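You operate a simulated robot arm through the tools that you are given. There is no shell and no other tool. Be economical: measure what you need, move in short steps, check, and stop when the job is done.

You run a simulated robot arm. Do the job below in one go: nothing can be reset, and whatever is moved stays where it is left.

TASK
Float the window down into the wooden stand and let go of it.
Fine: lift lock free, handlebar lever to FLOAT till it stands, back to BRAKE; then handlebar DOWN to seat it, RELEASE, lift lock on.

The check looks at the end state, three seconds after you hand in, the way a careful person would. Anything else that was tipped, shoved, dropped, spilled or broken makes it a failure.

THE ROBOT
A 7-joint arm with a fingered hand on a trunk, on a base that drives. Base frame: it is fixed to the floor where the robot stands at the start and does not move with it; the origin is under the middle of the robot, x ahead of it, y to its left, z up. Lengths are in m, angles in degrees, forces in N, time in s.
With the tool pointing down near the work surface it reaches from about 0.32 to 0.72 m from the robot's upright axis, wherever it stands. Its first joint turns from -166.0 to 166.0 degrees. Places, roughly: console down button [-4.3, -1.2, 1.1]; console grip button [-4.1, -1.8, 1.2]; console release button [-4.1, -1.8, 1.1]; console up button [-4.3, -1.2, 1.2]; handlebar brake lever [0.3, 0.3, 1.3]; handlebar down button [0.4, 0, 0.8]; handlebar light button [0.3, 0.4, 1.4]; handlebar release button [0.3, 0.4, 1]; handlebar slow button [0.3, 0.4, 0.9]; handlebar up button [0.4, 0, 0.9]; lift lock lever [0.4, 0, 1.2]; red lock pin [0.3, 0.2, 0.8]. Payload 4 kg.
The TCP is the grasp point between the finger pads, 0.026 m short of the fingertips. In the tool frame z runs along the fingers and y along their closing line. The gripper opens to 0.148 m. The gripper's body begins 0.073 m behind the TCP. The gripper is a hand of 3 fingers: y runs from the thumb to the fingers, the wrist lies at [0, 0, -0.239] in the tool frame, and closing takes about 1.5 s.
Orientation is told as [roll, pitch, yaw] about the base's x, y, z axes, in that order, counted from this pose: with the fingers straight down and closing along the base's y, the tool's x points along the base's -x, its y along +y and its z along -z.

THE INTERFACE
- The arm moves only by the tool apply_moves. Its argument "plan" is a list of rows, each a list of 3 entries, a list of its own where there are three numbers: the shift along the tool's x, y, z in units of 400 mm (1.0 is 400 mm), then the turn, a rotation vector about the tool's x, y, z in units of 45 degrees (1.0 is 45 degrees), then the finger opening in m, from 0 to 0.148. In form: [[[x, y, z], [rx, ry, rz], claw], ...]. A call has 1 to 12 rows; each row is the pose to reach, as a shift and turn from the pose commanded when the call began, along the tool's axes at that moment. A call with a number of a shift or a turn outside -1 to 1 is refused whole. A row lasts 0.2 s, in which the tool goes at most 0.05 m and 8.6 degrees; a call with a longer step from one row to the next is refused whole, and so is a gripper value outside its range. Where a pose cannot be reached the arm comes as near as it can. A force on the tool above 40 N (or 10 N above the force at the start of the call, whichever is more), or a blocked arm, ends the call early, and 0.2 s more pass. Each finger travels about 0.072 m/s and halts on what it meets, pressing with about 23 N; the grip force reading is that of the motor and also rises with nothing between the fingers. The clock runs only during rows and for 0.2 s after the last one: add rows that repeat a pose to give the fingers time. It gives the time, the measured TCP pose, the force on the tool (base axes), the opening and the grip force at its end, in the units of the frame above (readings bear some noise), with the torque about the TCP (base axes, N m) and any sound that the robot's microphone picked up.
- Cameras (640 x 400 px; columns grow to the right, rows downward): "scene" is now at [0.0188, 0.1685, 1.5559]; the picture's right is [0.28, -0.96, 0.00], its down [-0.64, -0.19, -0.75] and it looks along [0.72, 0.21, -0.66] (base axes); focal length 274 px, centre (320, 200). "wrist" rides on the gripper at [0.068, -0.039, -0.09] in the tool frame; the picture's right is [0.50, 0.87, 0.00], its down [-0.66, 0.38, -0.65] and it looks along [-0.57, 0.33, 0.76] (tool axes); focal length 222 px, centre (320, 200). There is no depth. A picture from a camera that has moved, and an enlarged one, comes with that camera's place and axes in the base frame and with its lens. The place of the scene camera against the robot may be out by one fixed shift of up to 0.012 m in any direction.
- camera(camera): a new picture of that camera. No time passes.
- raise_lower(by): slides the trunk up (or, below 0, down) by that many m; the arm and the scene camera ride with it, the base frame stays. It gives what a move gives, with no picture.
- drive_base(legs): drives the robot by 1 to 6 legs, each [ahead, left, turn to the left] in m, m and degrees, along the robot's own axes; the way and the turn of a leg run together, so that a leg with both is an arc; at most 1.5 m and 180 degrees a leg. The arm and the cameras ride along, it lands a little off, and it stops where it bumps. It gives what a move gives.
- hand_shape(shape): the hand has 3 fingers and takes this shape, open, in about a second: jaw (thumb against the fingers, like two jaws); tri (thumb and two fingers); tip (a fingertip pinch); poke (one finger out to press); point (the index stretched); flat (the hand flat); cup (the hand cupped); fist (a fist). The gripper value then closes the fingers along that shape, each until it touches; the sizes above hold for jaw. It gives what a move gives, with no picture.
- turn_head(pan, tilt): turns the head with the scene camera to pan (to the left, within 155 degrees either way) and tilt (down, from -29 to 69), counted from straight ahead of the robot. It gives what a move gives.
- inspect(camera, box): a new picture of the part [left, top, right, bottom] of that camera's present view, enlarged. No time passes.
- sign_off(): hands the job in; it is judged then, once.

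Go step by step. Nothing tells you exact positions but the pictures and the camera data: compare them with the known pose of the tool, close in by small moves and look again before you grip or let go. The budget is 120 turns and 78 pictures, counting those below and the enlarged ones. Unless the task says otherwise, let go and move clear before handing in, and close with one line.

The tools are called after ">>>" by a JSON object that holds its "op" and its "data". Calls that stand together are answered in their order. apply_moves: Moves the arm, as the interface text tells. Its arguments: {"type":"object","properties":{"plan":{"type":"array","items":{"type":"array"}}},"required":["plan"]} The other tools are called the same way: raise_lower (by) slides the trunk up or down; hand_shape (shape) gives the hand a shape; drive_base (legs) drives the base; turn_head (pan, tilt) turns the head that bears the scene camera; camera (camera) takes a picture; inspect (camera, box) takes an enlarged picture of a part of a camera's view; sign_off () hands the job in.

At the start:

```text
time_s: 0.0
position: [0.3133, 0.2414, 1.0]
ee_rot: [0.0, 0.0, 0.1]
contact_force: [-0.6, 0.3, 0.1]
ft_torque: [-0.03, -0.01, 0.01]
opening: 0.1478
grasp_force: 0.0
shape: jaw
trunk travel left (down, up): [-0.525, 0.065]
robot x, y, heading: [-0.0023, 0.0017, -0.1]
head pan, tilt: [16.2, 41.7]
```

scene: 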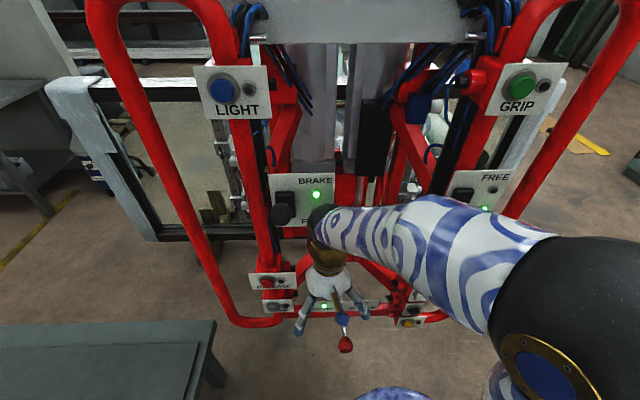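
wrist: 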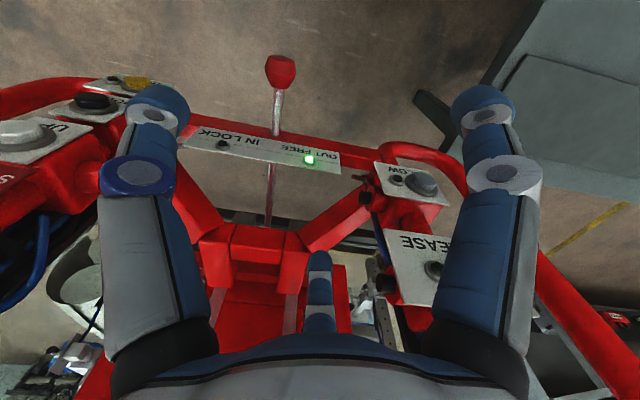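

I see a red lift handlebar frame with labelled controls, and the window hanging behind it. I'll look closer at the panels first and look around for the stand.

>>> {"op": "inspect", "data": {"camera": "scene", "box": [180, 140, 540, 365]}}

>>> {"op": "turn_head", "data": {"pan": 10, "tilt": 15}}

>>> {"op": "camera", "data": {"camera": "scene"}}

```text
1.78 times, centred on (360, 252) of scene
camera zoom: at [0.0188, 0.1685, 1.5559], right [0.28, -0.96, 0.0], down [-0.64, -0.19, -0.75], along [0.72, 0.21, -0.66], focal length 487 px, centre (249, 107)
```

zoom: 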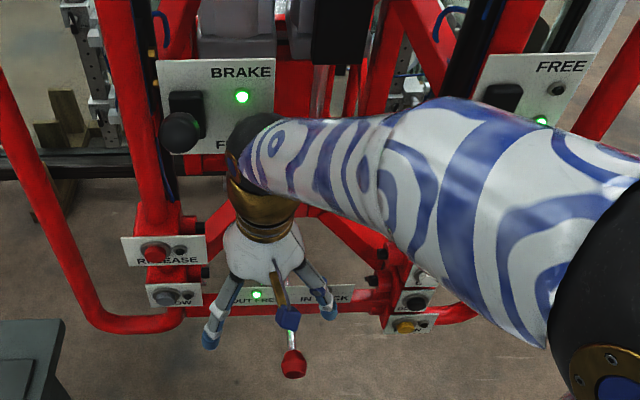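

```text
time_s: 0.9
position: [0.3129, 0.243, 0.9992]
ee_rot: [0.0, 0.0, 0.0]
contact_force: [0.3, 0.1, 0.7]
ft_torque: [0.0, -0.01, -0.02]
opening: 0.1481
grasp_force: 0.1
shape: jaw
trunk travel left (down, up): [-0.525, 0.065]
robot x, y, heading: [0.0013, 0.0033, 0.0]
head pan, tilt: [10.0, 15.0]
```

```text
74 pictures are left
camera scene: at [0.0303, 0.1613, 1.5979], right [0.17, -0.98, 0.0], down [-0.26, -0.05, -0.97], along [0.95, 0.17, -0.26], focal length 274 px, centre (320, 200)
```

scene: 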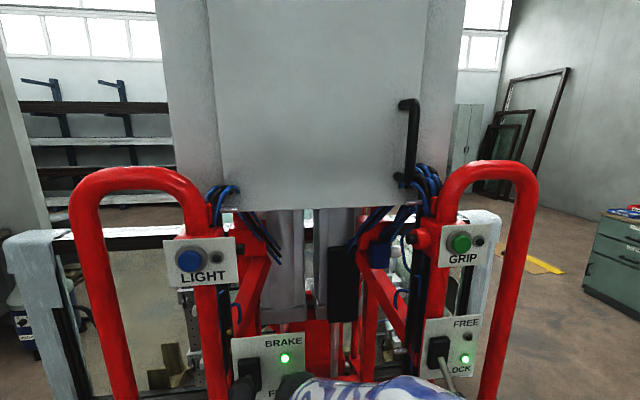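

The controls face me; I need to back the base off to press them forwards. First I check behind me and to the left.

>>> {"op": "turn_head", "data": {"pan": 150, "tilt": 35}}

>>> {"op": "camera", "data": {"camera": "scene"}}

>>> {"op": "turn_head", "data": {"pan": -150, "tilt": 35}}

>>> {"op": "camera", "data": {"camera": "scene"}}

>>> {"op": "turn_head", "data": {"pan": 50, "tilt": 40}}

>>> {"op": "camera", "data": {"camera": "scene"}}

```text
time_s: 3.1
position: [0.313, 0.2424, 1.0001]
ee_rot: [-0.1, 0.0, 0.0]
contact_force: [-0.4, -0.7, 0.1]
ft_torque: [0.03, 0.0, -0.01]
opening: 0.1479
grasp_force: 0.0
shape: jaw
trunk travel left (down, up): [-0.525, 0.065]
robot x, y, heading: [0.0, 0.0021, 0.2]
head pan, tilt: [150.0, 35.0]
```

```text
73 pictures are left
camera scene: at [-0.1379, 0.1891, 1.566], right [0.5, 0.87, 0.0], down [0.5, -0.29, -0.82], along [-0.71, 0.41, -0.57], focal length 274 px, centre (320, 200)
```

scene: 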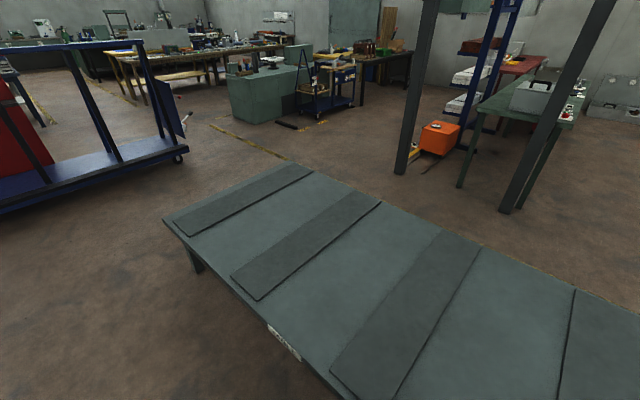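

```text
time_s: 7.2
position: [0.3121, 0.2432, 0.9991]
ee_rot: [0.0, 0.1, 0.0]
contact_force: [-1.0, 0.4, 0.6]
ft_torque: [-0.01, 0.0, 0.02]
opening: 0.1482
grasp_force: 0.0
shape: jaw
trunk travel left (down, up): [-0.525, 0.065]
robot x, y, heading: [-0.0008, -0.0015, 0.3]
head pan, tilt: [-150.0, 35.0]
```

```text
72 pictures are left
camera scene: at [-0.1379, 0.101, 1.566], right [-0.5, 0.87, 0.0], down [0.5, 0.29, -0.82], along [-0.71, -0.41, -0.57], focal length 274 px, centre (320, 200)
```

scene: 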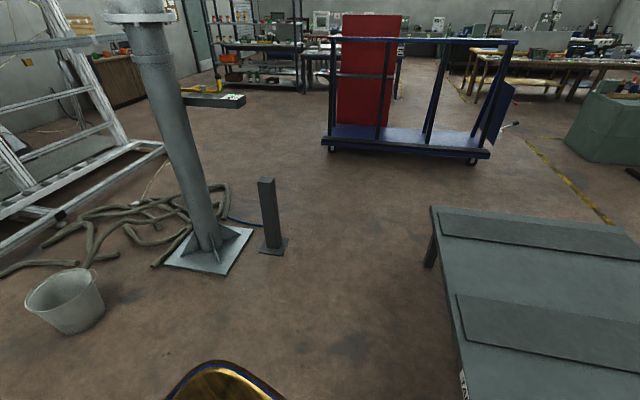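

```text
time_s: 10.2
position: [0.3125, 0.2433, 1.0009]
ee_rot: [0.1, 0.0, 0.0]
contact_force: [0.1, 1.0, 0.3]
ft_torque: [0.0, 0.02, 0.0]
opening: 0.1478
grasp_force: 0.1
shape: jaw
trunk travel left (down, up): [-0.525, 0.065]
robot x, y, heading: [-0.0035, -0.0014, -0.1]
head pan, tilt: [50.0, 40.0]
```

```text
71 pictures are left
camera scene: at [-0.007, 0.2101, 1.5584], right [0.77, -0.64, 0.0], down [-0.41, -0.49, -0.77], along [0.49, 0.59, -0.64], focal length 274 px, centre (320, 200)
```

scene: 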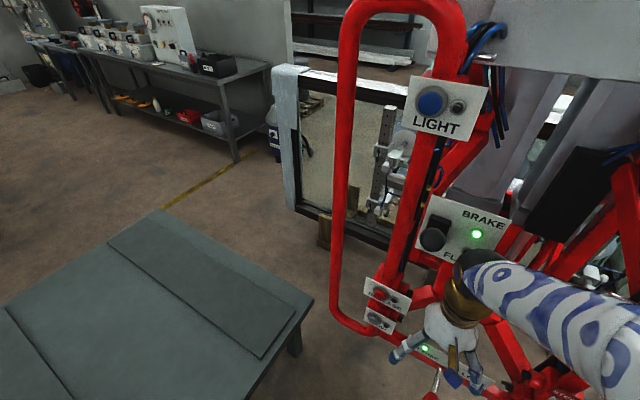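

Behind me there's only the green bench on my left side; there is room to back off about 0.27 m with a slight right shift. I do so and look again.

>>> {"op": "drive_base", "data": {"legs": [[-0.1, 0, 0], [-0.17, -0.04, 0]]}}

>>> {"op": "turn_head", "data": {"pan": 5, "tilt": 32}}

>>> {"op": "camera", "data": {"camera": "scene"}}

```text
time_s: 12.4
position: [0.0379, 0.2038, 0.9993]
ee_rot: [0.0, 0.0, 0.0]
contact_force: [-0.7, 0.3, -0.6]
ft_torque: [-0.01, -0.02, -0.02]
opening: 0.1482
grasp_force: 0.0
shape: jaw
trunk travel left (down, up): [-0.525, 0.065]
robot x, y, heading: [-0.2739, -0.0437, 0.1]
head pan, tilt: [50.0, 40.0]
```

```text
time_s: 13.5
position: [0.0386, 0.2021, 1.0004]
ee_rot: [0.1, 0.0, 0.1]
contact_force: [0.1, -0.3, -1.1]
ft_torque: [0.0, -0.01, 0.0]
opening: 0.1479
grasp_force: 0.0
shape: jaw
trunk travel left (down, up): [-0.525, 0.065]
robot x, y, heading: [-0.2751, -0.0401, 0.0]
head pan, tilt: [5.0, 32.0]
```

```text
70 pictures are left
camera scene: at [-0.247, 0.1125, 1.5706], right [0.09, -1.0, 0.0], down [-0.53, -0.05, -0.85], along [0.84, 0.07, -0.53], focal length 274 px, centre (320, 200)
```

scene: 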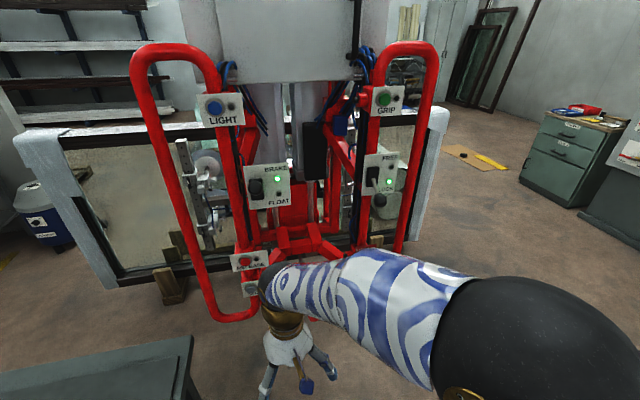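

Now a good overview. I zoom into the panels and the stand under the window.

>>> {"op": "inspect", "data": {"camera": "scene", "box": [220, 140, 430, 310]}}

>>> {"op": "inspect", "data": {"camera": "scene", "box": [20, 110, 260, 320]}}

```text
2.35 times, centred on (325, 225) of scene
camera zoom: at [-0.247, 0.1125, 1.5706], right [0.09, -1.0, 0.0], down [-0.53, -0.05, -0.85], along [0.84, 0.07, -0.53], focal length 645 px, centre (308, 141)
```

zoom: 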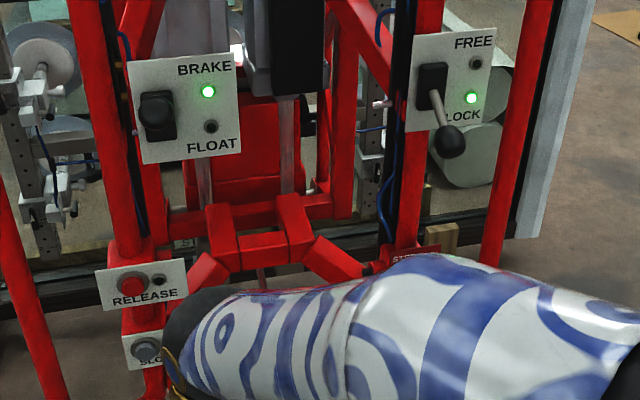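

```text
1.90 times, centred on (140, 215) of scene
camera zoom: at [-0.247, 0.1125, 1.5706], right [0.09, -1.0, 0.0], down [-0.53, -0.05, -0.85], along [0.84, 0.07, -0.53], focal length 522 px, centre (663, 171)
```

zoom: 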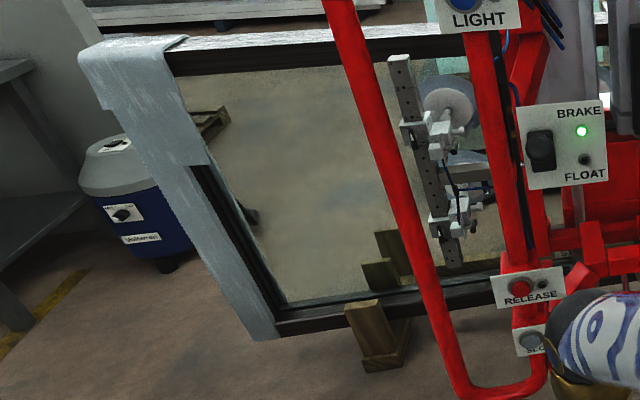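

The brake panel is about (0.37, 0.28, 1.24) and the lift-lock panel about (0.47, -0.03, 1.20), so the frame is turned about 17° from me. The lift reads LOCK, BRAKE and pin FREE; I back off a bit more and swing the hand from down to forward.

>>> {"op": "drive_base", "data": {"legs": [[-0.1, -0.02, 0]]}}

>>> {"op": "apply_moves", "data": {"plan": [[[-0.078, 0, -0.0051], [0, -0.1667, 0], 0.148], [[-0.1546, 0, -0.0204], [0, -0.3333, 0], 0.148], [[-0.2287, 0, -0.0455], [0, -0.5, 0], 0.148], [[-0.2988, 0, -0.08], [0, -0.6667, 0], 0.148], [[-0.3637, 0, -0.1235], [0, -0.8333, 0], 0.148], [[-0.4225, 0, -0.175], [0, -1, 0], 0.148]]}}

>>> {"op": "apply_moves", "data": {"plan": [[[-0.078, 0, -0.0051], [0, -0.1667, 0], 0.148], [[-0.1546, 0, -0.0204], [0, -0.3333, 0], 0.148], [[-0.2287, 0, -0.0455], [0, -0.5, 0], 0.148], [[-0.2988, 0, -0.08], [0, -0.6667, 0], 0.148], [[-0.3637, 0, -0.1235], [0, -0.8333, 0], 0.148], [[-0.4225, 0, -0.175], [0, -1, 0], 0.148]]}}

>>> {"op": "hand_shape", "data": {"shape": "poke"}}

>>> {"op": "camera", "data": {"camera": "scene"}}

>>> {"op": "camera", "data": {"camera": "wrist"}}

```text
time_s: 14.7
position: [-0.0636, 0.1808, 0.9997]
ee_rot: [0.0, 0.0, 0.1]
contact_force: [0.0, 0.9, 0.1]
ft_torque: [0.04, 0.04, 0.0]
opening: 0.148
grasp_force: 0.1
shape: jaw
trunk travel left (down, up): [-0.525, 0.065]
robot x, y, heading: [-0.3763, -0.0588, 0.2]
head pan, tilt: [5.0, 32.0]
```

```text
time_s: 16.1
position: [0.107, 0.1843, 1.0713]
ee_rot: [0.0, -45.0, 0.2]
contact_force: [0.6, -0.1, -0.1]
ft_torque: [-0.01, 0.0, -0.04]
opening: 0.148
grasp_force: 0.1
shape: jaw
trunk travel left (down, up): [-0.525, 0.065]
robot x, y, heading: [-0.373, -0.0614, -0.1]
head pan, tilt: [5.0, 32.0]
```

```text
time_s: 17.5
position: [0.1776, 0.1842, 1.2385]
ee_rot: [-179.7, -89.9, 179.9]
contact_force: [-1.0, 0.1, -0.5]
ft_torque: [-0.01, 0.0, -0.02]
opening: 0.1478
grasp_force: 0.1
shape: jaw
trunk travel left (down, up): [-0.525, 0.065]
robot x, y, heading: [-0.3767, -0.0586, 0.0]
head pan, tilt: [5.0, 32.0]
```

```text
time_s: 18.4
position: [0.1764, 0.1844, 1.2375]
ee_rot: [-3.5, -90.0, 3.6]
contact_force: [0.4, 1.0, 0.3]
ft_torque: [0.01, -0.02, 0.0]
opening: 0.0
grasp_force: 0.1
shape: poke
trunk travel left (down, up): [-0.525, 0.065]
robot x, y, heading: [-0.3794, -0.0644, 0.0]
head pan, tilt: [5.0, 32.0]
```

```text
67 pictures are left
camera scene: at [-0.3484, 0.0917, 1.5706], right [0.09, -1.0, 0.0], down [-0.53, -0.05, -0.85], along [0.84, 0.07, -0.53], focal length 274 px, centre (320, 200)
```

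scene: 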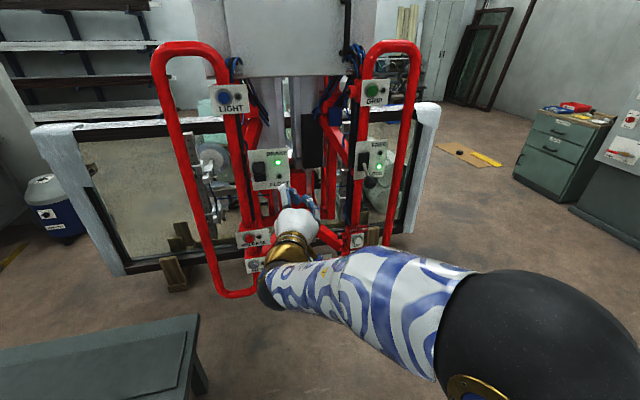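

```text
66 pictures are left
camera wrist: at [0.0869, 0.1457, 1.1713], right [0.0, 0.87, -0.5], down [-0.65, 0.38, 0.66], along [0.76, 0.33, 0.57], focal length 222 px, centre (320, 200)
```

wrist: 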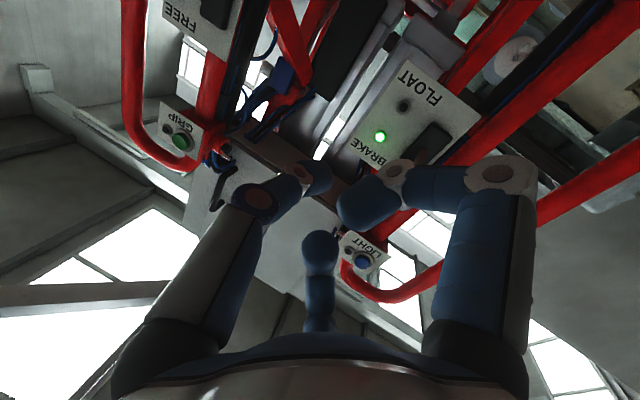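

The hand now points forward in poke shape. I zoom in on it to see which finger sticks out and where its tip is.

>>> {"op": "inspect", "data": {"camera": "scene", "box": [220, 130, 420, 280]}}

>>> {"op": "inspect", "data": {"camera": "wrist", "box": [140, 0, 540, 360]}}

```text
2.67 times, centred on (320, 205) of scene
camera zoom: at [-0.3484, 0.0917, 1.5706], right [0.09, -1.0, 0.0], down [-0.53, -0.05, -0.85], along [0.84, 0.07, -0.53], focal length 731 px, centre (320, 187)
```

zoom: 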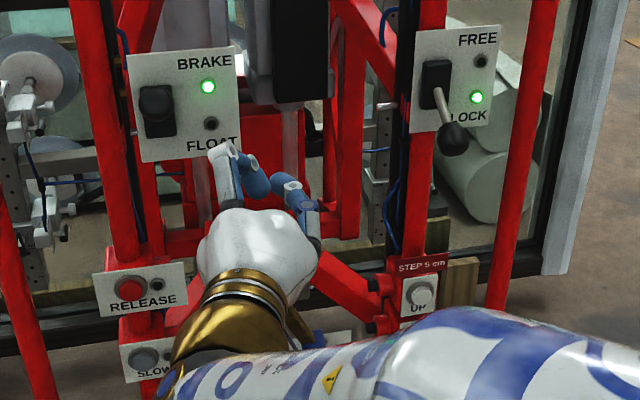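

```text
1.11 times, centred on (340, 180) of wrist
camera zoom: at [0.0869, 0.1457, 1.1713], right [0.0, 0.87, -0.5], down [-0.65, 0.38, 0.66], along [0.76, 0.33, 0.57], focal length 247 px, centre (298, 222)
```

zoom: 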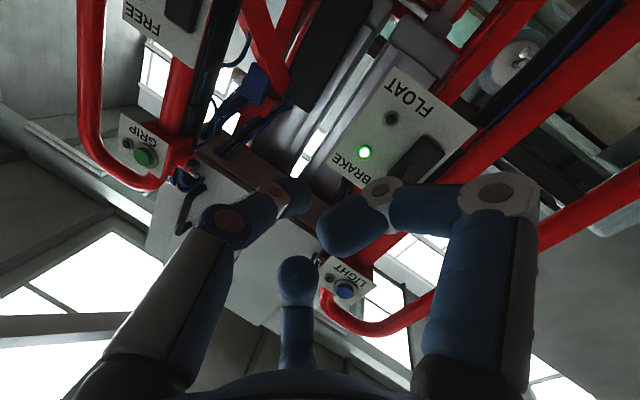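

None of the fingers is clearly stretched yet; I let a second pass with the gripper value at 0 and look again.

>>> {"op": "apply_moves", "data": {"plan": [[[0, 0, 0], [0, 0, 0], 0], [[0, 0, 0], [0, 0, 0], 0], [[0, 0, 0], [0, 0, 0], 0], [[0, 0, 0], [0, 0, 0], 0], [[0, 0, 0], [0, 0, 0], 0], [[0, 0, 0], [0, 0, 0], 0]]}}

>>> {"op": "camera", "data": {"camera": "wrist"}}

>>> {"op": "inspect", "data": {"camera": "scene", "box": [240, 160, 360, 250]}}

```text
time_s: 19.8
position: [0.1764, 0.1839, 1.239]
ee_rot: [-167.3, -90.0, 167.3]
contact_force: [-0.1, 0.4, 1.2]
ft_torque: [0.02, 0.0, -0.02]
opening: 0.0001
grasp_force: 23.2
shape: jaw
trunk travel left (down, up): [-0.525, 0.065]
robot x, y, heading: [-0.371, -0.0606, -0.3]
head pan, tilt: [5.0, 32.0]
```

```text
63 pictures are left
camera wrist: at [0.0869, 0.1457, 1.1714], right [0.0, 0.87, -0.5], down [-0.65, 0.38, 0.66], along [0.76, 0.33, 0.57], focal length 222 px, centre (320, 200)
```

wrist: 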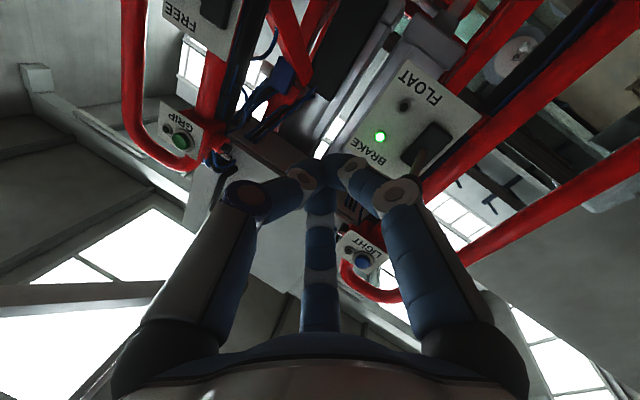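

```text
4.44 times, centred on (300, 205) of scene
camera zoom: at [-0.3484, 0.0917, 1.5706], right [0.09, -1.0, 0.0], down [-0.53, -0.05, -0.85], along [0.84, 0.07, -0.53], focal length 1218 px, centre (409, 178)
```

zoom: 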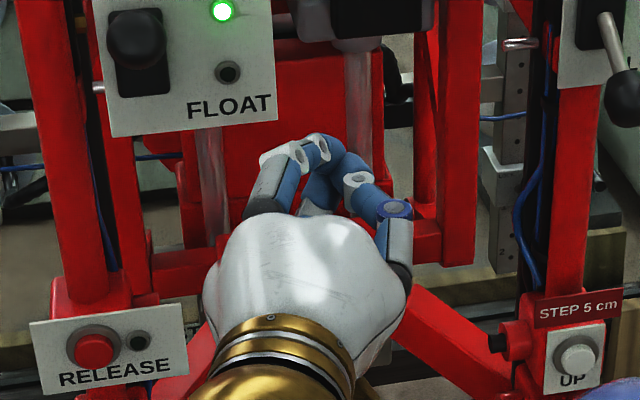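

The closed fingers form a compact blunt tip right where I expect it, so I'll press with that. The lift-lock knob is near (0.40, 0.005, 1.18), so I bring the tip to in front of and below it.

>>> {"op": "apply_moves", "data": {"plan": [[[0.045, -0.075, 0.04], [0, 0, 0], 0], [[0.09, -0.15, 0.08], [0, 0, 0], 0], [[0.136, -0.224, 0.12], [0, 0, 0], 0], [[0.181, -0.298, 0.16], [0, 0, 0], 0], [[0.227, -0.373, 0.21], [0, 0, 0], 0], [[0.2725, -0.4475, 0.26], [0, 0, 0], 0]]}}

>>> {"op": "turn_head", "data": {"pan": 0, "tilt": 28}}

>>> {"op": "inspect", "data": {"camera": "scene", "box": [240, 130, 400, 250]}}

>>> {"op": "camera", "data": {"camera": "wrist"}}

```text
time_s: 21.2
position: [0.2663, 0.0246, 1.1426]
ee_rot: [35.6, -90.0, -35.5]
contact_force: [0.5, -0.1, -0.2]
ft_torque: [0.01, -0.01, 0.02]
opening: 0.0
grasp_force: 23.1
shape: jaw
out of reach, approached as far as the arm can: row 6
trunk travel left (down, up): [-0.525, 0.065]
robot x, y, heading: [-0.3739, -0.0578, 0.2]
head pan, tilt: [5.0, 32.0]
```

```text
time_s: 21.9
position: [0.2663, 0.0255, 1.1432]
ee_rot: [99.5, -90.0, -99.3]
contact_force: [0.0, 0.6, -0.5]
ft_torque: [-0.02, 0.02, 0.05]
opening: 0.0
grasp_force: 23.1
shape: jaw
trunk travel left (down, up): [-0.525, 0.065]
robot x, y, heading: [-0.377, -0.0605, -0.0]
head pan, tilt: [0.0, 28.0]
```

```text
3.33 times, centred on (320, 190) of scene
camera zoom: at [-0.3463, 0.0839, 1.5769], right [0.0, -1.0, 0.0], down [-0.47, 0.0, -0.88], along [0.88, 0.0, -0.47], focal length 914 px, centre (320, 233)
```

zoom: 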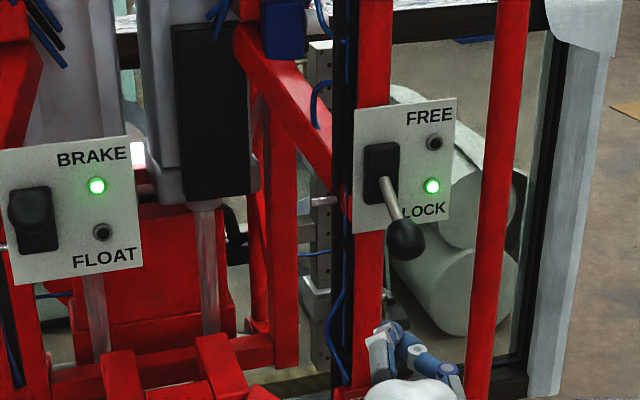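

```text
60 pictures are left
camera wrist: at [0.1768, -0.0126, 1.0762], right [0.0, 0.87, -0.5], down [-0.65, 0.38, 0.66], along [0.76, 0.33, 0.57], focal length 222 px, centre (320, 200)
```

wrist: 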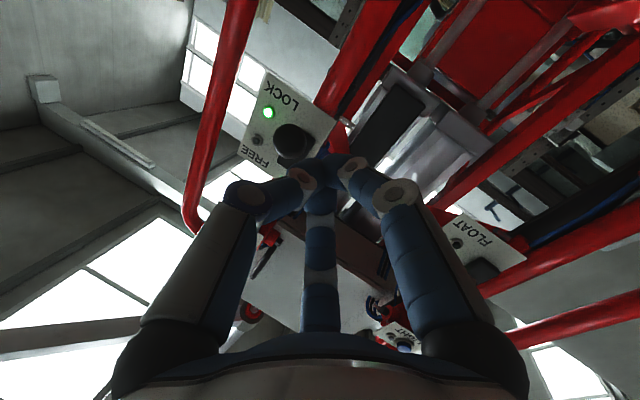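

The last row hit the arm's limit slightly. I test whether moving toward the knob is still possible from here.

>>> {"op": "apply_moves", "data": {"plan": [[[0, 0, 0.1], [0, 0, 0], 0]]}}

>>> {"op": "apply_moves", "data": {"plan": [[[0, -0.05, 0.0], [0, 0, 0], 0]]}}

```text
time_s: 22.2
position: [0.3066, 0.0268, 1.1451]
ee_rot: [118.8, -89.9, -118.6]
contact_force: [-0.7, 0.7, 0.8]
ft_torque: [-0.02, 0.03, 0.0]
opening: 0.0
grasp_force: 23.1
shape: jaw
trunk travel left (down, up): [-0.525, 0.065]
robot x, y, heading: [-0.3771, -0.0572, 0.2]
head pan, tilt: [0.0, 28.0]
```

```text
time_s: 22.6
position: [0.3056, 0.0257, 1.1432]
ee_rot: [170.0, -90.0, -169.9]
contact_force: [-0.9, -0.3, 0.0]
ft_torque: [0.01, 0.01, 0.0]
opening: 0.0
grasp_force: 22.8
shape: jaw
out of reach, approached as far as the arm can: row 1
trunk travel left (down, up): [-0.525, 0.065]
robot x, y, heading: [-0.3786, -0.0603, 0.1]
head pan, tilt: [0.0, 28.0]
```

The arm is at a joint limit sideways, so I shift the base 3 cm to the right instead and check.

>>> {"op": "drive_base", "data": {"legs": [[0, -0.03, 0]]}}

>>> {"op": "apply_moves", "data": {"plan": [[[0, 0.02, 0], [0, 0, 0], 0]]}}

>>> {"op": "inspect", "data": {"camera": "scene", "box": [240, 130, 400, 250]}}

```text
time_s: 23.5
position: [0.3055, -0.0045, 1.1438]
ee_rot: [95.9, -90.1, -95.7]
contact_force: [-0.2, -0.2, 0.3]
ft_torque: [0.01, 0.01, -0.01]
opening: 0.0
grasp_force: 23.1
shape: jaw
trunk travel left (down, up): [-0.525, 0.065]
robot x, y, heading: [-0.377, -0.092, 0.2]
head pan, tilt: [0.0, 28.0]
```

```text
time_s: 23.9
position: [0.3044, 0.0043, 1.1437]
ee_rot: [176.9, -90.0, -177.0]
contact_force: [0.9, 0.2, 0.5]
ft_torque: [-0.01, -0.01, 0.0]
opening: 0.0002
grasp_force: 23.0
shape: jaw
trunk travel left (down, up): [-0.525, 0.065]
robot x, y, heading: [-0.3775, -0.0893, 0.2]
head pan, tilt: [0.0, 28.0]
```

```text
3.33 times, centred on (320, 190) of scene
camera zoom: at [-0.3462, 0.0543, 1.5769], right [0.0, -1.0, 0.0], down [-0.47, 0.0, -0.88], along [0.88, 0.0, -0.47], focal length 914 px, centre (320, 233)
```

zoom: 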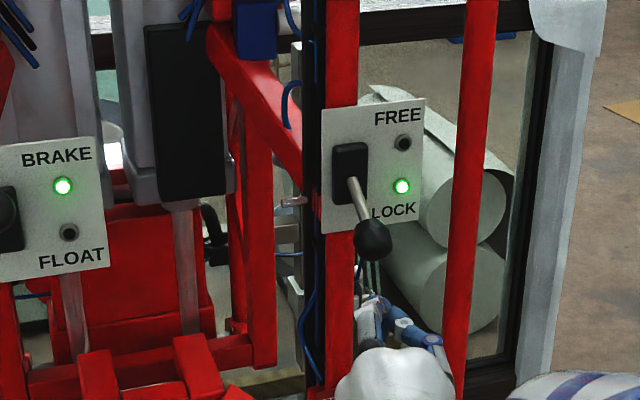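

The tip lines up with the knob sideways. I drop 2.5 cm, advance 7.5 cm beneath the knob, and look.

>>> {"op": "apply_moves", "data": {"plan": [[[0.0625, 0, 0], [0, 0, 0], 0], [[0.0625, 0, 0.1], [0, 0, 0], 0], [[0.0625, 0, 0.1875], [0, 0, 0], 0]]}}

>>> {"op": "inspect", "data": {"camera": "scene", "box": [280, 140, 400, 230]}}

>>> {"op": "camera", "data": {"camera": "wrist"}}

```text
time_s: 24.7
position: [0.3809, 0.0022, 1.1224]
ee_rot: [14.9, -89.9, -15.3]
contact_force: [-0.8, 0.0, 0.0]
ft_torque: [0.0, 0.0, 0.03]
opening: 0.0002
grasp_force: 23.0
shape: jaw
out of reach, approached as far as the arm can: row 3
trunk travel left (down, up): [-0.525, 0.065]
robot x, y, heading: [-0.3733, -0.0902, 0.3]
head pan, tilt: [0.0, 28.0]
```

```text
4.44 times, centred on (340, 185) of scene
camera zoom: at [-0.346, 0.0531, 1.577], right [0.0, -1.0, 0.0], down [-0.47, 0.0, -0.88], along [0.88, 0.0, -0.47], focal length 1218 px, centre (231, 267)
```

zoom: 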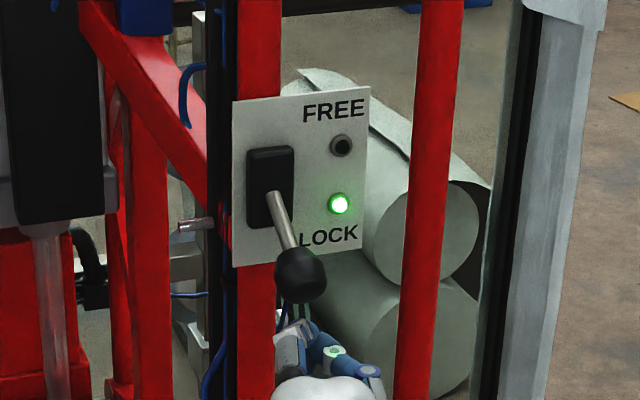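

```text
57 pictures are left
camera wrist: at [0.2905, -0.0357, 1.0559], right [0.0, 0.87, -0.5], down [-0.65, 0.38, 0.66], along [0.76, 0.32, 0.56], focal length 222 px, centre (320, 200)
```

wrist: 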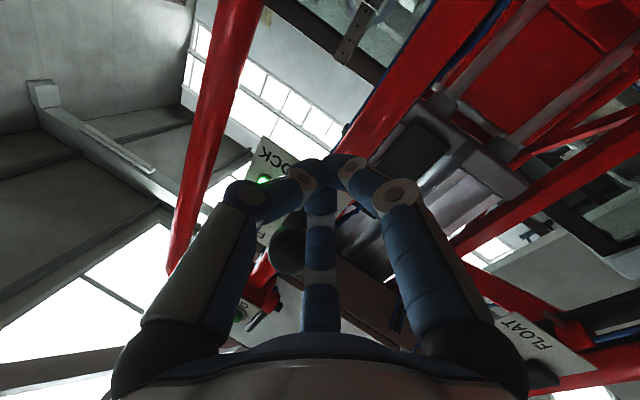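

The tip is squarely beneath the knob. Now I raise it in small steps to swing the lever to FREE.

>>> {"op": "apply_moves", "data": {"plan": [[[-0.05, 0, 0], [0, 0, 0], 0], [[-0.1, 0, 0], [0, 0, 0], 0], [[-0.15, 0, 0], [0, 0, 0], 0], [[-0.2, 0, 0], [0, 0, 0], 0], [[-0.25, 0, 0], [0, 0, 0], 0], [[-0.28, 0, 0], [0, 0, 0], 0]]}}

>>> {"op": "inspect", "data": {"camera": "scene", "box": [280, 140, 400, 230]}}

```text
time_s: 26.1
position: [0.381, 0.0035, 1.2359]
ee_rot: [35.6, -89.9, -35.6]
contact_force: [-2.7, -4.9, -7.7]
ft_torque: [-0.05, 0.09, -0.04]
opening: 0.0002
grasp_force: 22.9
shape: jaw
trunk travel left (down, up): [-0.525, 0.065]
robot x, y, heading: [-0.3735, -0.0923, -0.2]
head pan, tilt: [0.0, 28.0]
```

```text
4.44 times, centred on (340, 185) of scene
camera zoom: at [-0.3454, 0.0536, 1.5769], right [0.0, -1.0, 0.0], down [-0.47, 0.0, -0.88], along [0.88, 0.0, -0.47], focal length 1218 px, centre (231, 267)
```

zoom: 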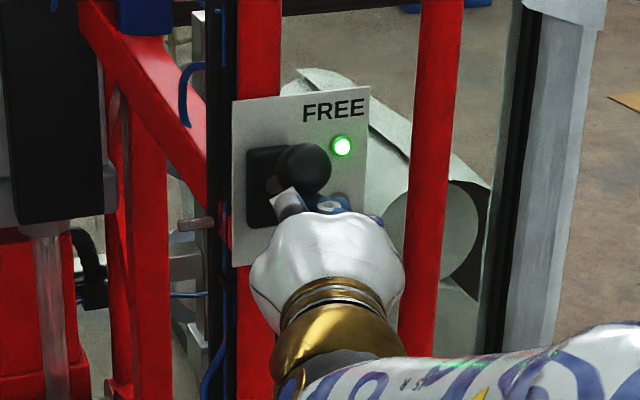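

FREE is lit. I drop off the knob, back out, and move across to above and in front of the brake knob (about (0.30, 0.31, 1.25)).

>>> {"op": "apply_moves", "data": {"plan": [[[0.05, 0, 0], [0, 0, 0], 0], [[0.05, 0, -0.11], [0, 0, 0], 0], [[0.05, 0, -0.22], [0, 0, 0], 0], [[0.05, 0, -0.34], [0, 0, 0], 0], [[0.05, 0, -0.44], [0, 0, 0], 0]]}}

>>> {"op": "apply_moves", "data": {"plan": [[[-0.03, 0.1, 0], [0, 0, 0], 0], [[-0.06, 0.2, 0], [0, 0, 0], 0], [[-0.09, 0.3, 0], [0, 0, 0], 0], [[-0.12, 0.4, 0], [0, 0, 0], 0], [[-0.15, 0.5, 0], [0, 0, 0], 0], [[-0.18, 0.6, 0], [0, 0, 0], 0], [[-0.22, 0.7, 0], [0, 0, 0], 0], [[-0.24, 0.77, 0], [0, 0, 0], 0]]}}

>>> {"op": "turn_head", "data": {"pan": 15, "tilt": 28}}

>>> {"op": "camera", "data": {"camera": "scene"}}

>>> {"op": "camera", "data": {"camera": "wrist"}}

```text
time_s: 27.3
position: [0.2019, 0.0083, 1.2151]
ee_rot: [-158.0, -90.0, 158.0]
contact_force: [0.2, -0.9, 0.2]
ft_torque: [-0.02, -0.04, -0.01]
opening: 0.0
grasp_force: 22.7
shape: jaw
trunk travel left (down, up): [-0.525, 0.065]
robot x, y, heading: [-0.3742, -0.0918, 0.0]
head pan, tilt: [0.0, 28.0]
```

```text
time_s: 29.1
position: [0.2025, 0.3118, 1.3143]
ee_rot: [-95.8, -90.0, 95.7]
contact_force: [-0.3, 0.3, 0.1]
ft_torque: [0.02, 0.03, -0.01]
opening: 0.0002
grasp_force: 23.1
shape: jaw
trunk travel left (down, up): [-0.525, 0.065]
robot x, y, heading: [-0.3709, -0.0898, -0.0]
head pan, tilt: [0.0, 28.0]
```

```text
time_s: 29.9
position: [0.2036, 0.31, 1.315]
ee_rot: [-153.2, -90.0, 153.4]
contact_force: [-0.2, -0.1, -0.1]
ft_torque: [0.03, 0.0, 0.0]
opening: 0.0
grasp_force: 22.9
shape: jaw
trunk travel left (down, up): [-0.525, 0.065]
robot x, y, heading: [-0.3747, -0.087, 0.2]
head pan, tilt: [15.0, 28.0]
```

```text
55 pictures are left
camera scene: at [-0.3494, 0.0779, 1.5769], right [0.26, -0.97, 0.0], down [-0.45, -0.12, -0.88], along [0.85, 0.23, -0.47], focal length 274 px, centre (320, 200)
```

scene: 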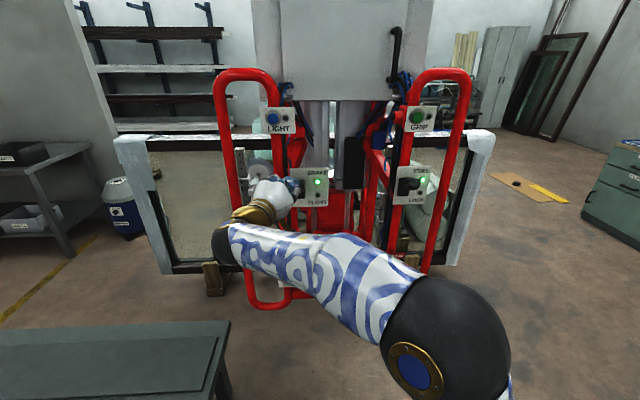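

```text
54 pictures are left
camera wrist: at [0.1145, 0.272, 1.2475], right [0.0, 0.87, -0.5], down [-0.65, 0.38, 0.66], along [0.76, 0.33, 0.57], focal length 222 px, centre (320, 200)
```

wrist: 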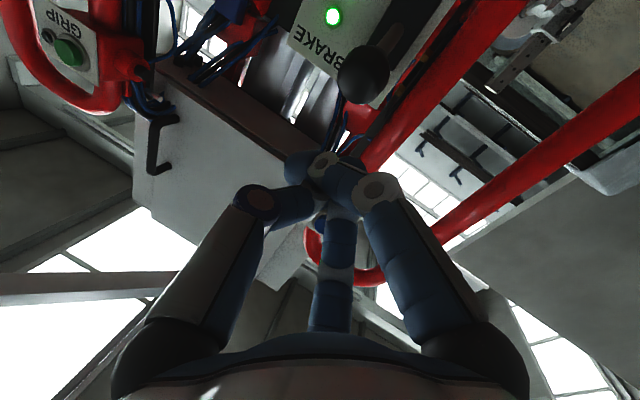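

The wrist view puts the brake knob near (0.305, 0.32, 1.263), lever up at BRAKE. I move forward over it and check with the wrist camera.

>>> {"op": "apply_moves", "data": {"plan": [[[-0.01, 0.01, 0.08], [0, 0, 0], 0], [[-0.01, 0.02, 0.16], [0, 0, 0], 0], [[-0.01, 0.02, 0.25], [0, 0, 0], 0]]}}

>>> {"op": "camera", "data": {"camera": "wrist"}}

>>> {"op": "inspect", "data": {"camera": "scene", "box": [230, 140, 350, 230]}}

```text
time_s: 30.6
position: [0.3043, 0.3213, 1.3161]
ee_rot: [-145.8, -89.9, 146.0]
contact_force: [-0.4, 1.9, 1.8]
ft_torque: [0.07, 0.06, -0.06]
opening: 0.0
grasp_force: 23.0
shape: jaw
trunk travel left (down, up): [-0.525, 0.065]
robot x, y, heading: [-0.3778, -0.0905, -0.0]
head pan, tilt: [15.0, 28.0]
```

```text
53 pictures are left
camera wrist: at [0.2136, 0.2819, 1.2486], right [0.0, 0.87, -0.5], down [-0.66, 0.38, 0.65], along [0.76, 0.33, 0.57], focal length 222 px, centre (320, 200)
```

wrist: 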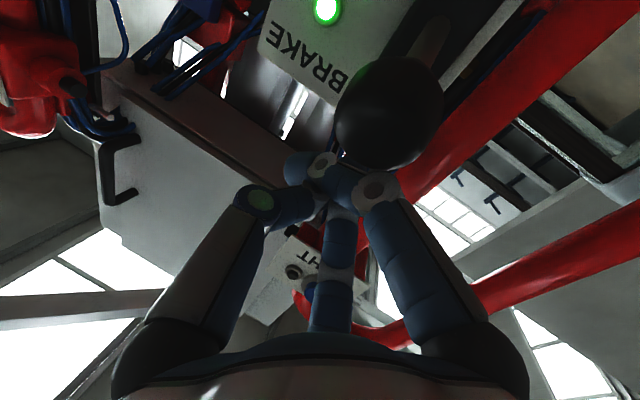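

```text
4.44 times, centred on (290, 185) of scene
camera zoom: at [-0.3504, 0.0784, 1.577], right [0.26, -0.97, 0.0], down [-0.45, -0.12, -0.88], along [0.85, 0.23, -0.47], focal length 1218 px, centre (453, 267)
```

zoom: 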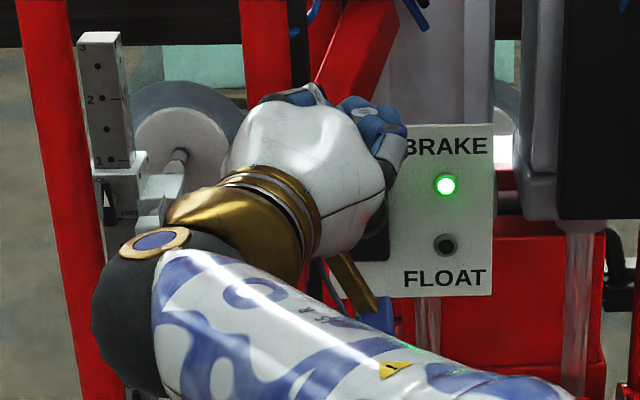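

The tip is just above the knob, slightly past its centre. I press down in small steps toward FLOAT.

>>> {"op": "apply_moves", "data": {"plan": [[[0.04, 0, 0], [0, 0, 0], 0], [[0.08, 0, 0], [0, 0, 0], 0], [[0.12, 0, 0], [0, 0, 0], 0], [[0.16, 0, 0], [0, 0, 0], 0], [[0.2, 0, 0], [0, 0, 0], 0], [[0.23, 0, 0], [0, 0, 0], 0]]}}

>>> {"op": "camera", "data": {"camera": "scene"}}

>>> {"op": "inspect", "data": {"camera": "scene", "box": [230, 140, 350, 230]}}

```text
time_s: 32.0
position: [0.3039, 0.3196, 1.224]
ee_rot: [-114.9, -89.9, 114.8]
contact_force: [0.5, 0.2, -0.5]
ft_torque: [0.0, 0.02, -0.02]
opening: 0.0
grasp_force: 22.8
shape: jaw
trunk travel left (down, up): [-0.525, 0.065]
robot x, y, heading: [-0.3753, -0.091, 0.0]
head pan, tilt: [15.0, 28.0]
```

```text
51 pictures are left
camera scene: at [-0.3492, 0.078, 1.5769], right [0.26, -0.97, 0.0], down [-0.45, -0.12, -0.88], along [0.85, 0.23, -0.47], focal length 274 px, centre (320, 200)
```

scene: 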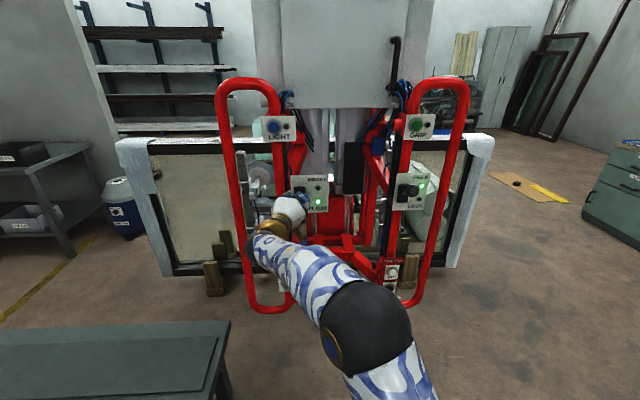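

```text
4.44 times, centred on (290, 185) of scene
camera zoom: at [-0.3492, 0.078, 1.5769], right [0.26, -0.97, 0.0], down [-0.45, -0.12, -0.88], along [0.85, 0.23, -0.47], focal length 1218 px, centre (453, 267)
```

zoom: 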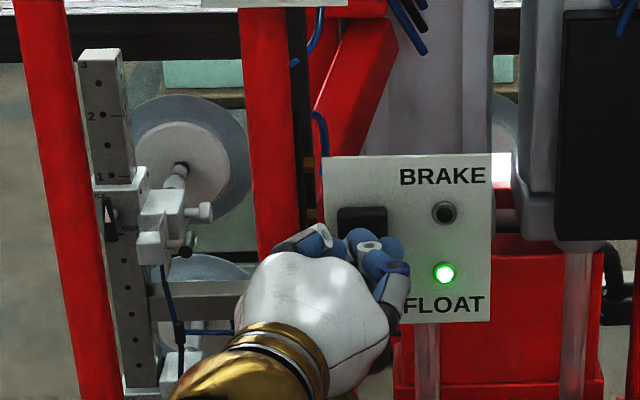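

FLOAT is lit and the whole frame has begun to sink. I back the hand out clear and watch the descent.

>>> {"op": "apply_moves", "data": {"plan": [[[0, 0, -0.1], [0, 0, 0], 0], [[0, 0, -0.2], [0, 0, 0], 0], [[0.05, 0, -0.3], [0, 0, 0], 0]]}}

>>> {"op": "camera", "data": {"camera": "scene"}}

```text
time_s: 32.9
position: [0.1838, 0.3212, 1.2031]
ee_rot: [-145.1, -90.1, 145.1]
contact_force: [1.1, 0.6, 0.5]
ft_torque: [0.0, 0.0, -0.03]
opening: 0.0001
grasp_force: 22.4
shape: jaw
trunk travel left (down, up): [-0.525, 0.065]
robot x, y, heading: [-0.3788, -0.09, 0.2]
head pan, tilt: [15.0, 28.0]
```

```text
49 pictures are left
camera scene: at [-0.3495, 0.078, 1.5769], right [0.26, -0.97, 0.0], down [-0.45, -0.12, -0.88], along [0.85, 0.23, -0.47], focal length 274 px, centre (320, 200)
```

scene: 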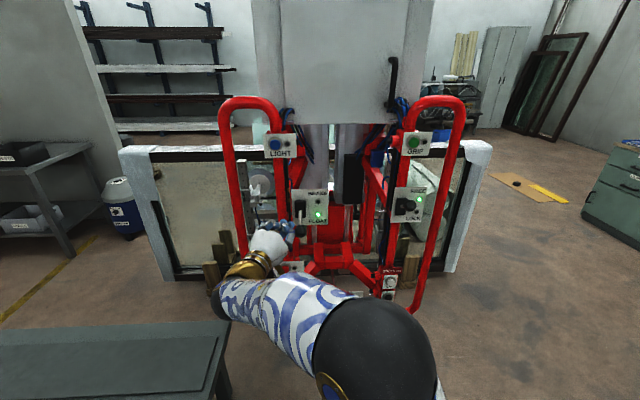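

It's sinking at about 5 cm/s. I lower the hand below the lever meanwhile, staying back, and keep watching.

>>> {"op": "apply_moves", "data": {"plan": [[[0.1, 0, 0], [0, 0, 0], 0], [[0.2, 0, 0], [0, 0, 0], 0], [[0.3, 0, 0], [0, 0, 0], 0], [[0.4, 0, 0], [0, 0, 0], 0]]}}

>>> {"op": "camera", "data": {"camera": "scene"}}

```text
time_s: 33.9
position: [0.1831, 0.3189, 1.0452]
ee_rot: [145.1, -90.0, -145.1]
contact_force: [-0.1, 0.2, -0.9]
ft_torque: [-0.02, 0.01, 0.03]
opening: 0.0
grasp_force: 22.8
shape: jaw
trunk travel left (down, up): [-0.525, 0.065]
robot x, y, heading: [-0.3719, -0.0905, 0.1]
head pan, tilt: [15.0, 28.0]
```

```text
48 pictures are left
camera scene: at [-0.3493, 0.0782, 1.5769], right [0.26, -0.97, 0.0], down [-0.45, -0.12, -0.88], along [0.85, 0.23, -0.47], focal length 274 px, centre (320, 200)
```

scene: 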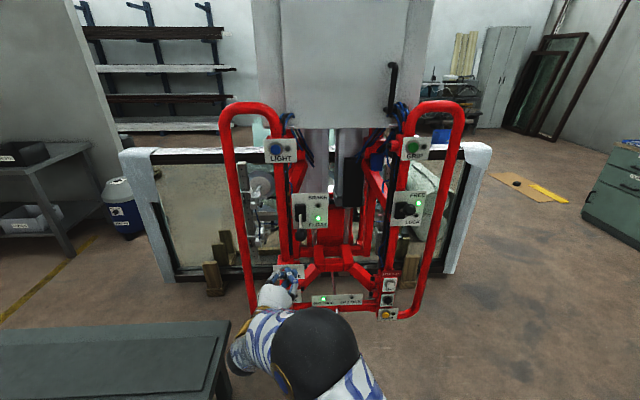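

The motion has almost stopped. I wait a second and compare closely.

>>> {"op": "inspect", "data": {"camera": "scene", "box": [150, 130, 350, 300]}}

>>> {"op": "apply_moves", "data": {"plan": [[[0, 0, 0], [0, 0, 0], 0], [[0, 0, 0], [0, 0, 0], 0], [[0, 0, 0], [0, 0, 0], 0], [[0, 0, 0], [0, 0, 0], 0], [[0, 0, 0], [0, 0, 0], 0]]}}

>>> {"op": "inspect", "data": {"camera": "scene", "box": [150, 130, 350, 300]}}

>>> {"op": "camera", "data": {"camera": "wrist"}}

```text
2.35 times, centred on (250, 215) of scene
camera zoom: at [-0.3493, 0.0782, 1.5769], right [0.26, -0.97, 0.0], down [-0.45, -0.12, -0.88], along [0.85, 0.23, -0.47], focal length 645 px, centre (485, 165)
```

zoom: 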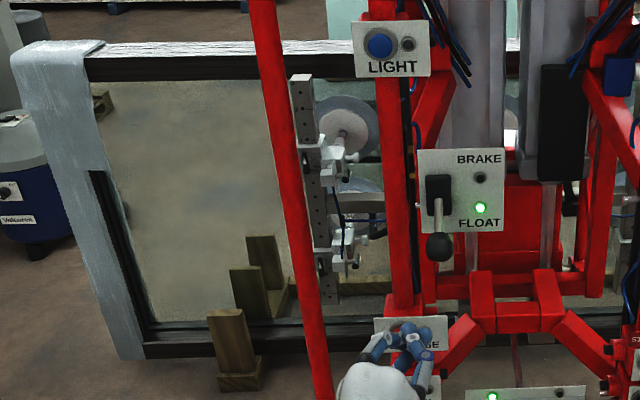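

```text
time_s: 35.0
position: [0.1834, 0.3191, 1.0444]
ee_rot: [-148.5, -90.0, 148.4]
contact_force: [-0.3, 0.3, -0.5]
ft_torque: [0.0, -0.02, 0.0]
opening: 0.0
grasp_force: 23.2
shape: jaw
trunk travel left (down, up): [-0.525, 0.065]
robot x, y, heading: [-0.3771, -0.0889, 0.1]
head pan, tilt: [15.0, 28.0]
```

```text
2.35 times, centred on (250, 215) of scene
camera zoom: at [-0.3494, 0.078, 1.5769], right [0.26, -0.97, 0.0], down [-0.45, -0.12, -0.88], along [0.85, 0.23, -0.47], focal length 645 px, centre (485, 165)
```

zoom: 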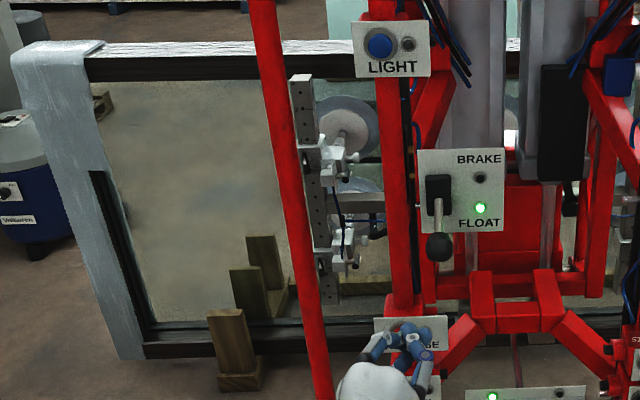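

```text
45 pictures are left
camera wrist: at [0.0936, 0.2809, 0.9779], right [0.0, 0.87, -0.5], down [-0.65, 0.38, 0.66], along [0.76, 0.33, 0.57], focal length 222 px, centre (320, 200)
```

wrist: 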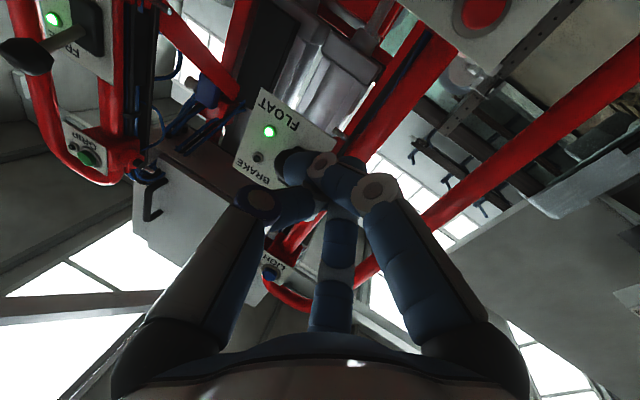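

The window stands still in the stand's slots. Now the lever goes back to BRAKE: the knob is at about (0.30, 0.317, 1.087), so I go in beneath it.

>>> {"op": "apply_moves", "data": {"plan": [[[0.055, 0, 0.0], [0, 0, 0], 0], [[0.055, 0, 0.1], [0, 0, 0], 0], [[0.055, 0, 0.2], [0, 0, 0], 0], [[0.055, 0, 0.29], [0, 0, 0], 0]]}}

>>> {"op": "camera", "data": {"camera": "wrist"}}

>>> {"op": "inspect", "data": {"camera": "scene", "box": [230, 160, 350, 290]}}

```text
time_s: 36.0
position: [0.3003, 0.3234, 1.0226]
ee_rot: [-52.0, -90.0, 52.1]
contact_force: [0.4, 0.8, 0.3]
ft_torque: [0.01, 0.0, 0.01]
opening: 0.0
grasp_force: 23.1
shape: jaw
trunk travel left (down, up): [-0.525, 0.065]
robot x, y, heading: [-0.3744, -0.0914, 0.0]
head pan, tilt: [15.0, 28.0]
```

```text
44 pictures are left
camera wrist: at [0.2106, 0.2844, 0.9564], right [0.0, 0.87, -0.5], down [-0.65, 0.38, 0.66], along [0.76, 0.33, 0.57], focal length 222 px, centre (320, 200)
```

wrist: 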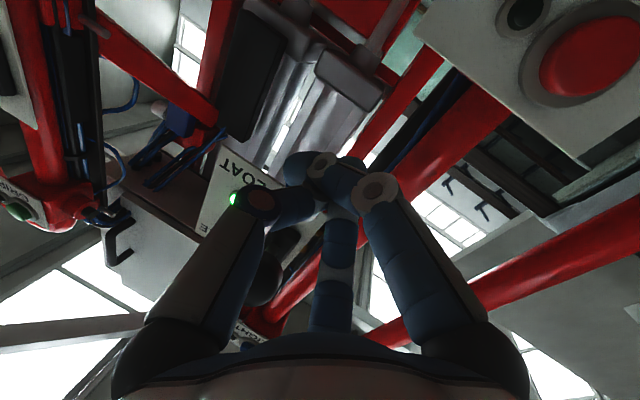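

```text
3.08 times, centred on (290, 225) of scene
camera zoom: at [-0.3492, 0.0781, 1.5769], right [0.26, -0.97, 0.0], down [-0.45, -0.12, -0.88], along [0.85, 0.23, -0.47], focal length 843 px, centre (412, 123)
```

zoom: 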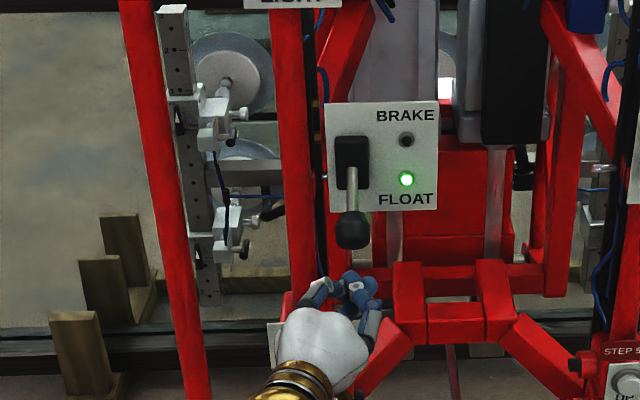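

The tip is under the knob. I raise it to swing the lever back to BRAKE.

>>> {"op": "apply_moves", "data": {"plan": [[[-0.05, 0, 0], [0, 0, 0], 0], [[-0.1, 0, 0], [0, 0, 0], 0], [[-0.15, 0, 0], [0, 0, 0], 0], [[-0.2, 0, 0], [0, 0, 0], 0], [[-0.25, 0, 0], [0, 0, 0], 0], [[-0.29, 0, 0], [0, 0, 0], 0]]}}

>>> {"op": "inspect", "data": {"camera": "scene", "box": [230, 160, 350, 290]}}

```text
time_s: 37.5
position: [0.2989, 0.3195, 1.1384]
ee_rot: [153.7, -89.9, -153.6]
contact_force: [0.6, -0.4, 0.8]
ft_torque: [-0.02, -0.02, -0.01]
opening: 0.0004
grasp_force: 23.6
shape: jaw
trunk travel left (down, up): [-0.525, 0.065]
robot x, y, heading: [-0.3762, -0.0888, 0.2]
head pan, tilt: [15.0, 28.0]
```

```text
3.08 times, centred on (290, 225) of scene
camera zoom: at [-0.3493, 0.0779, 1.577], right [0.26, -0.97, 0.0], down [-0.45, -0.12, -0.88], along [0.85, 0.23, -0.47], focal length 843 px, centre (412, 123)
```

zoom: 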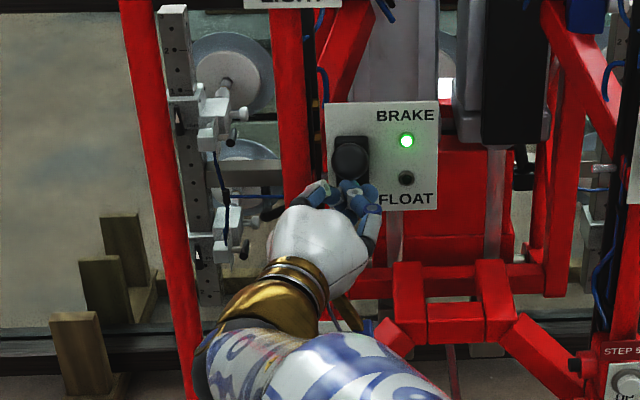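

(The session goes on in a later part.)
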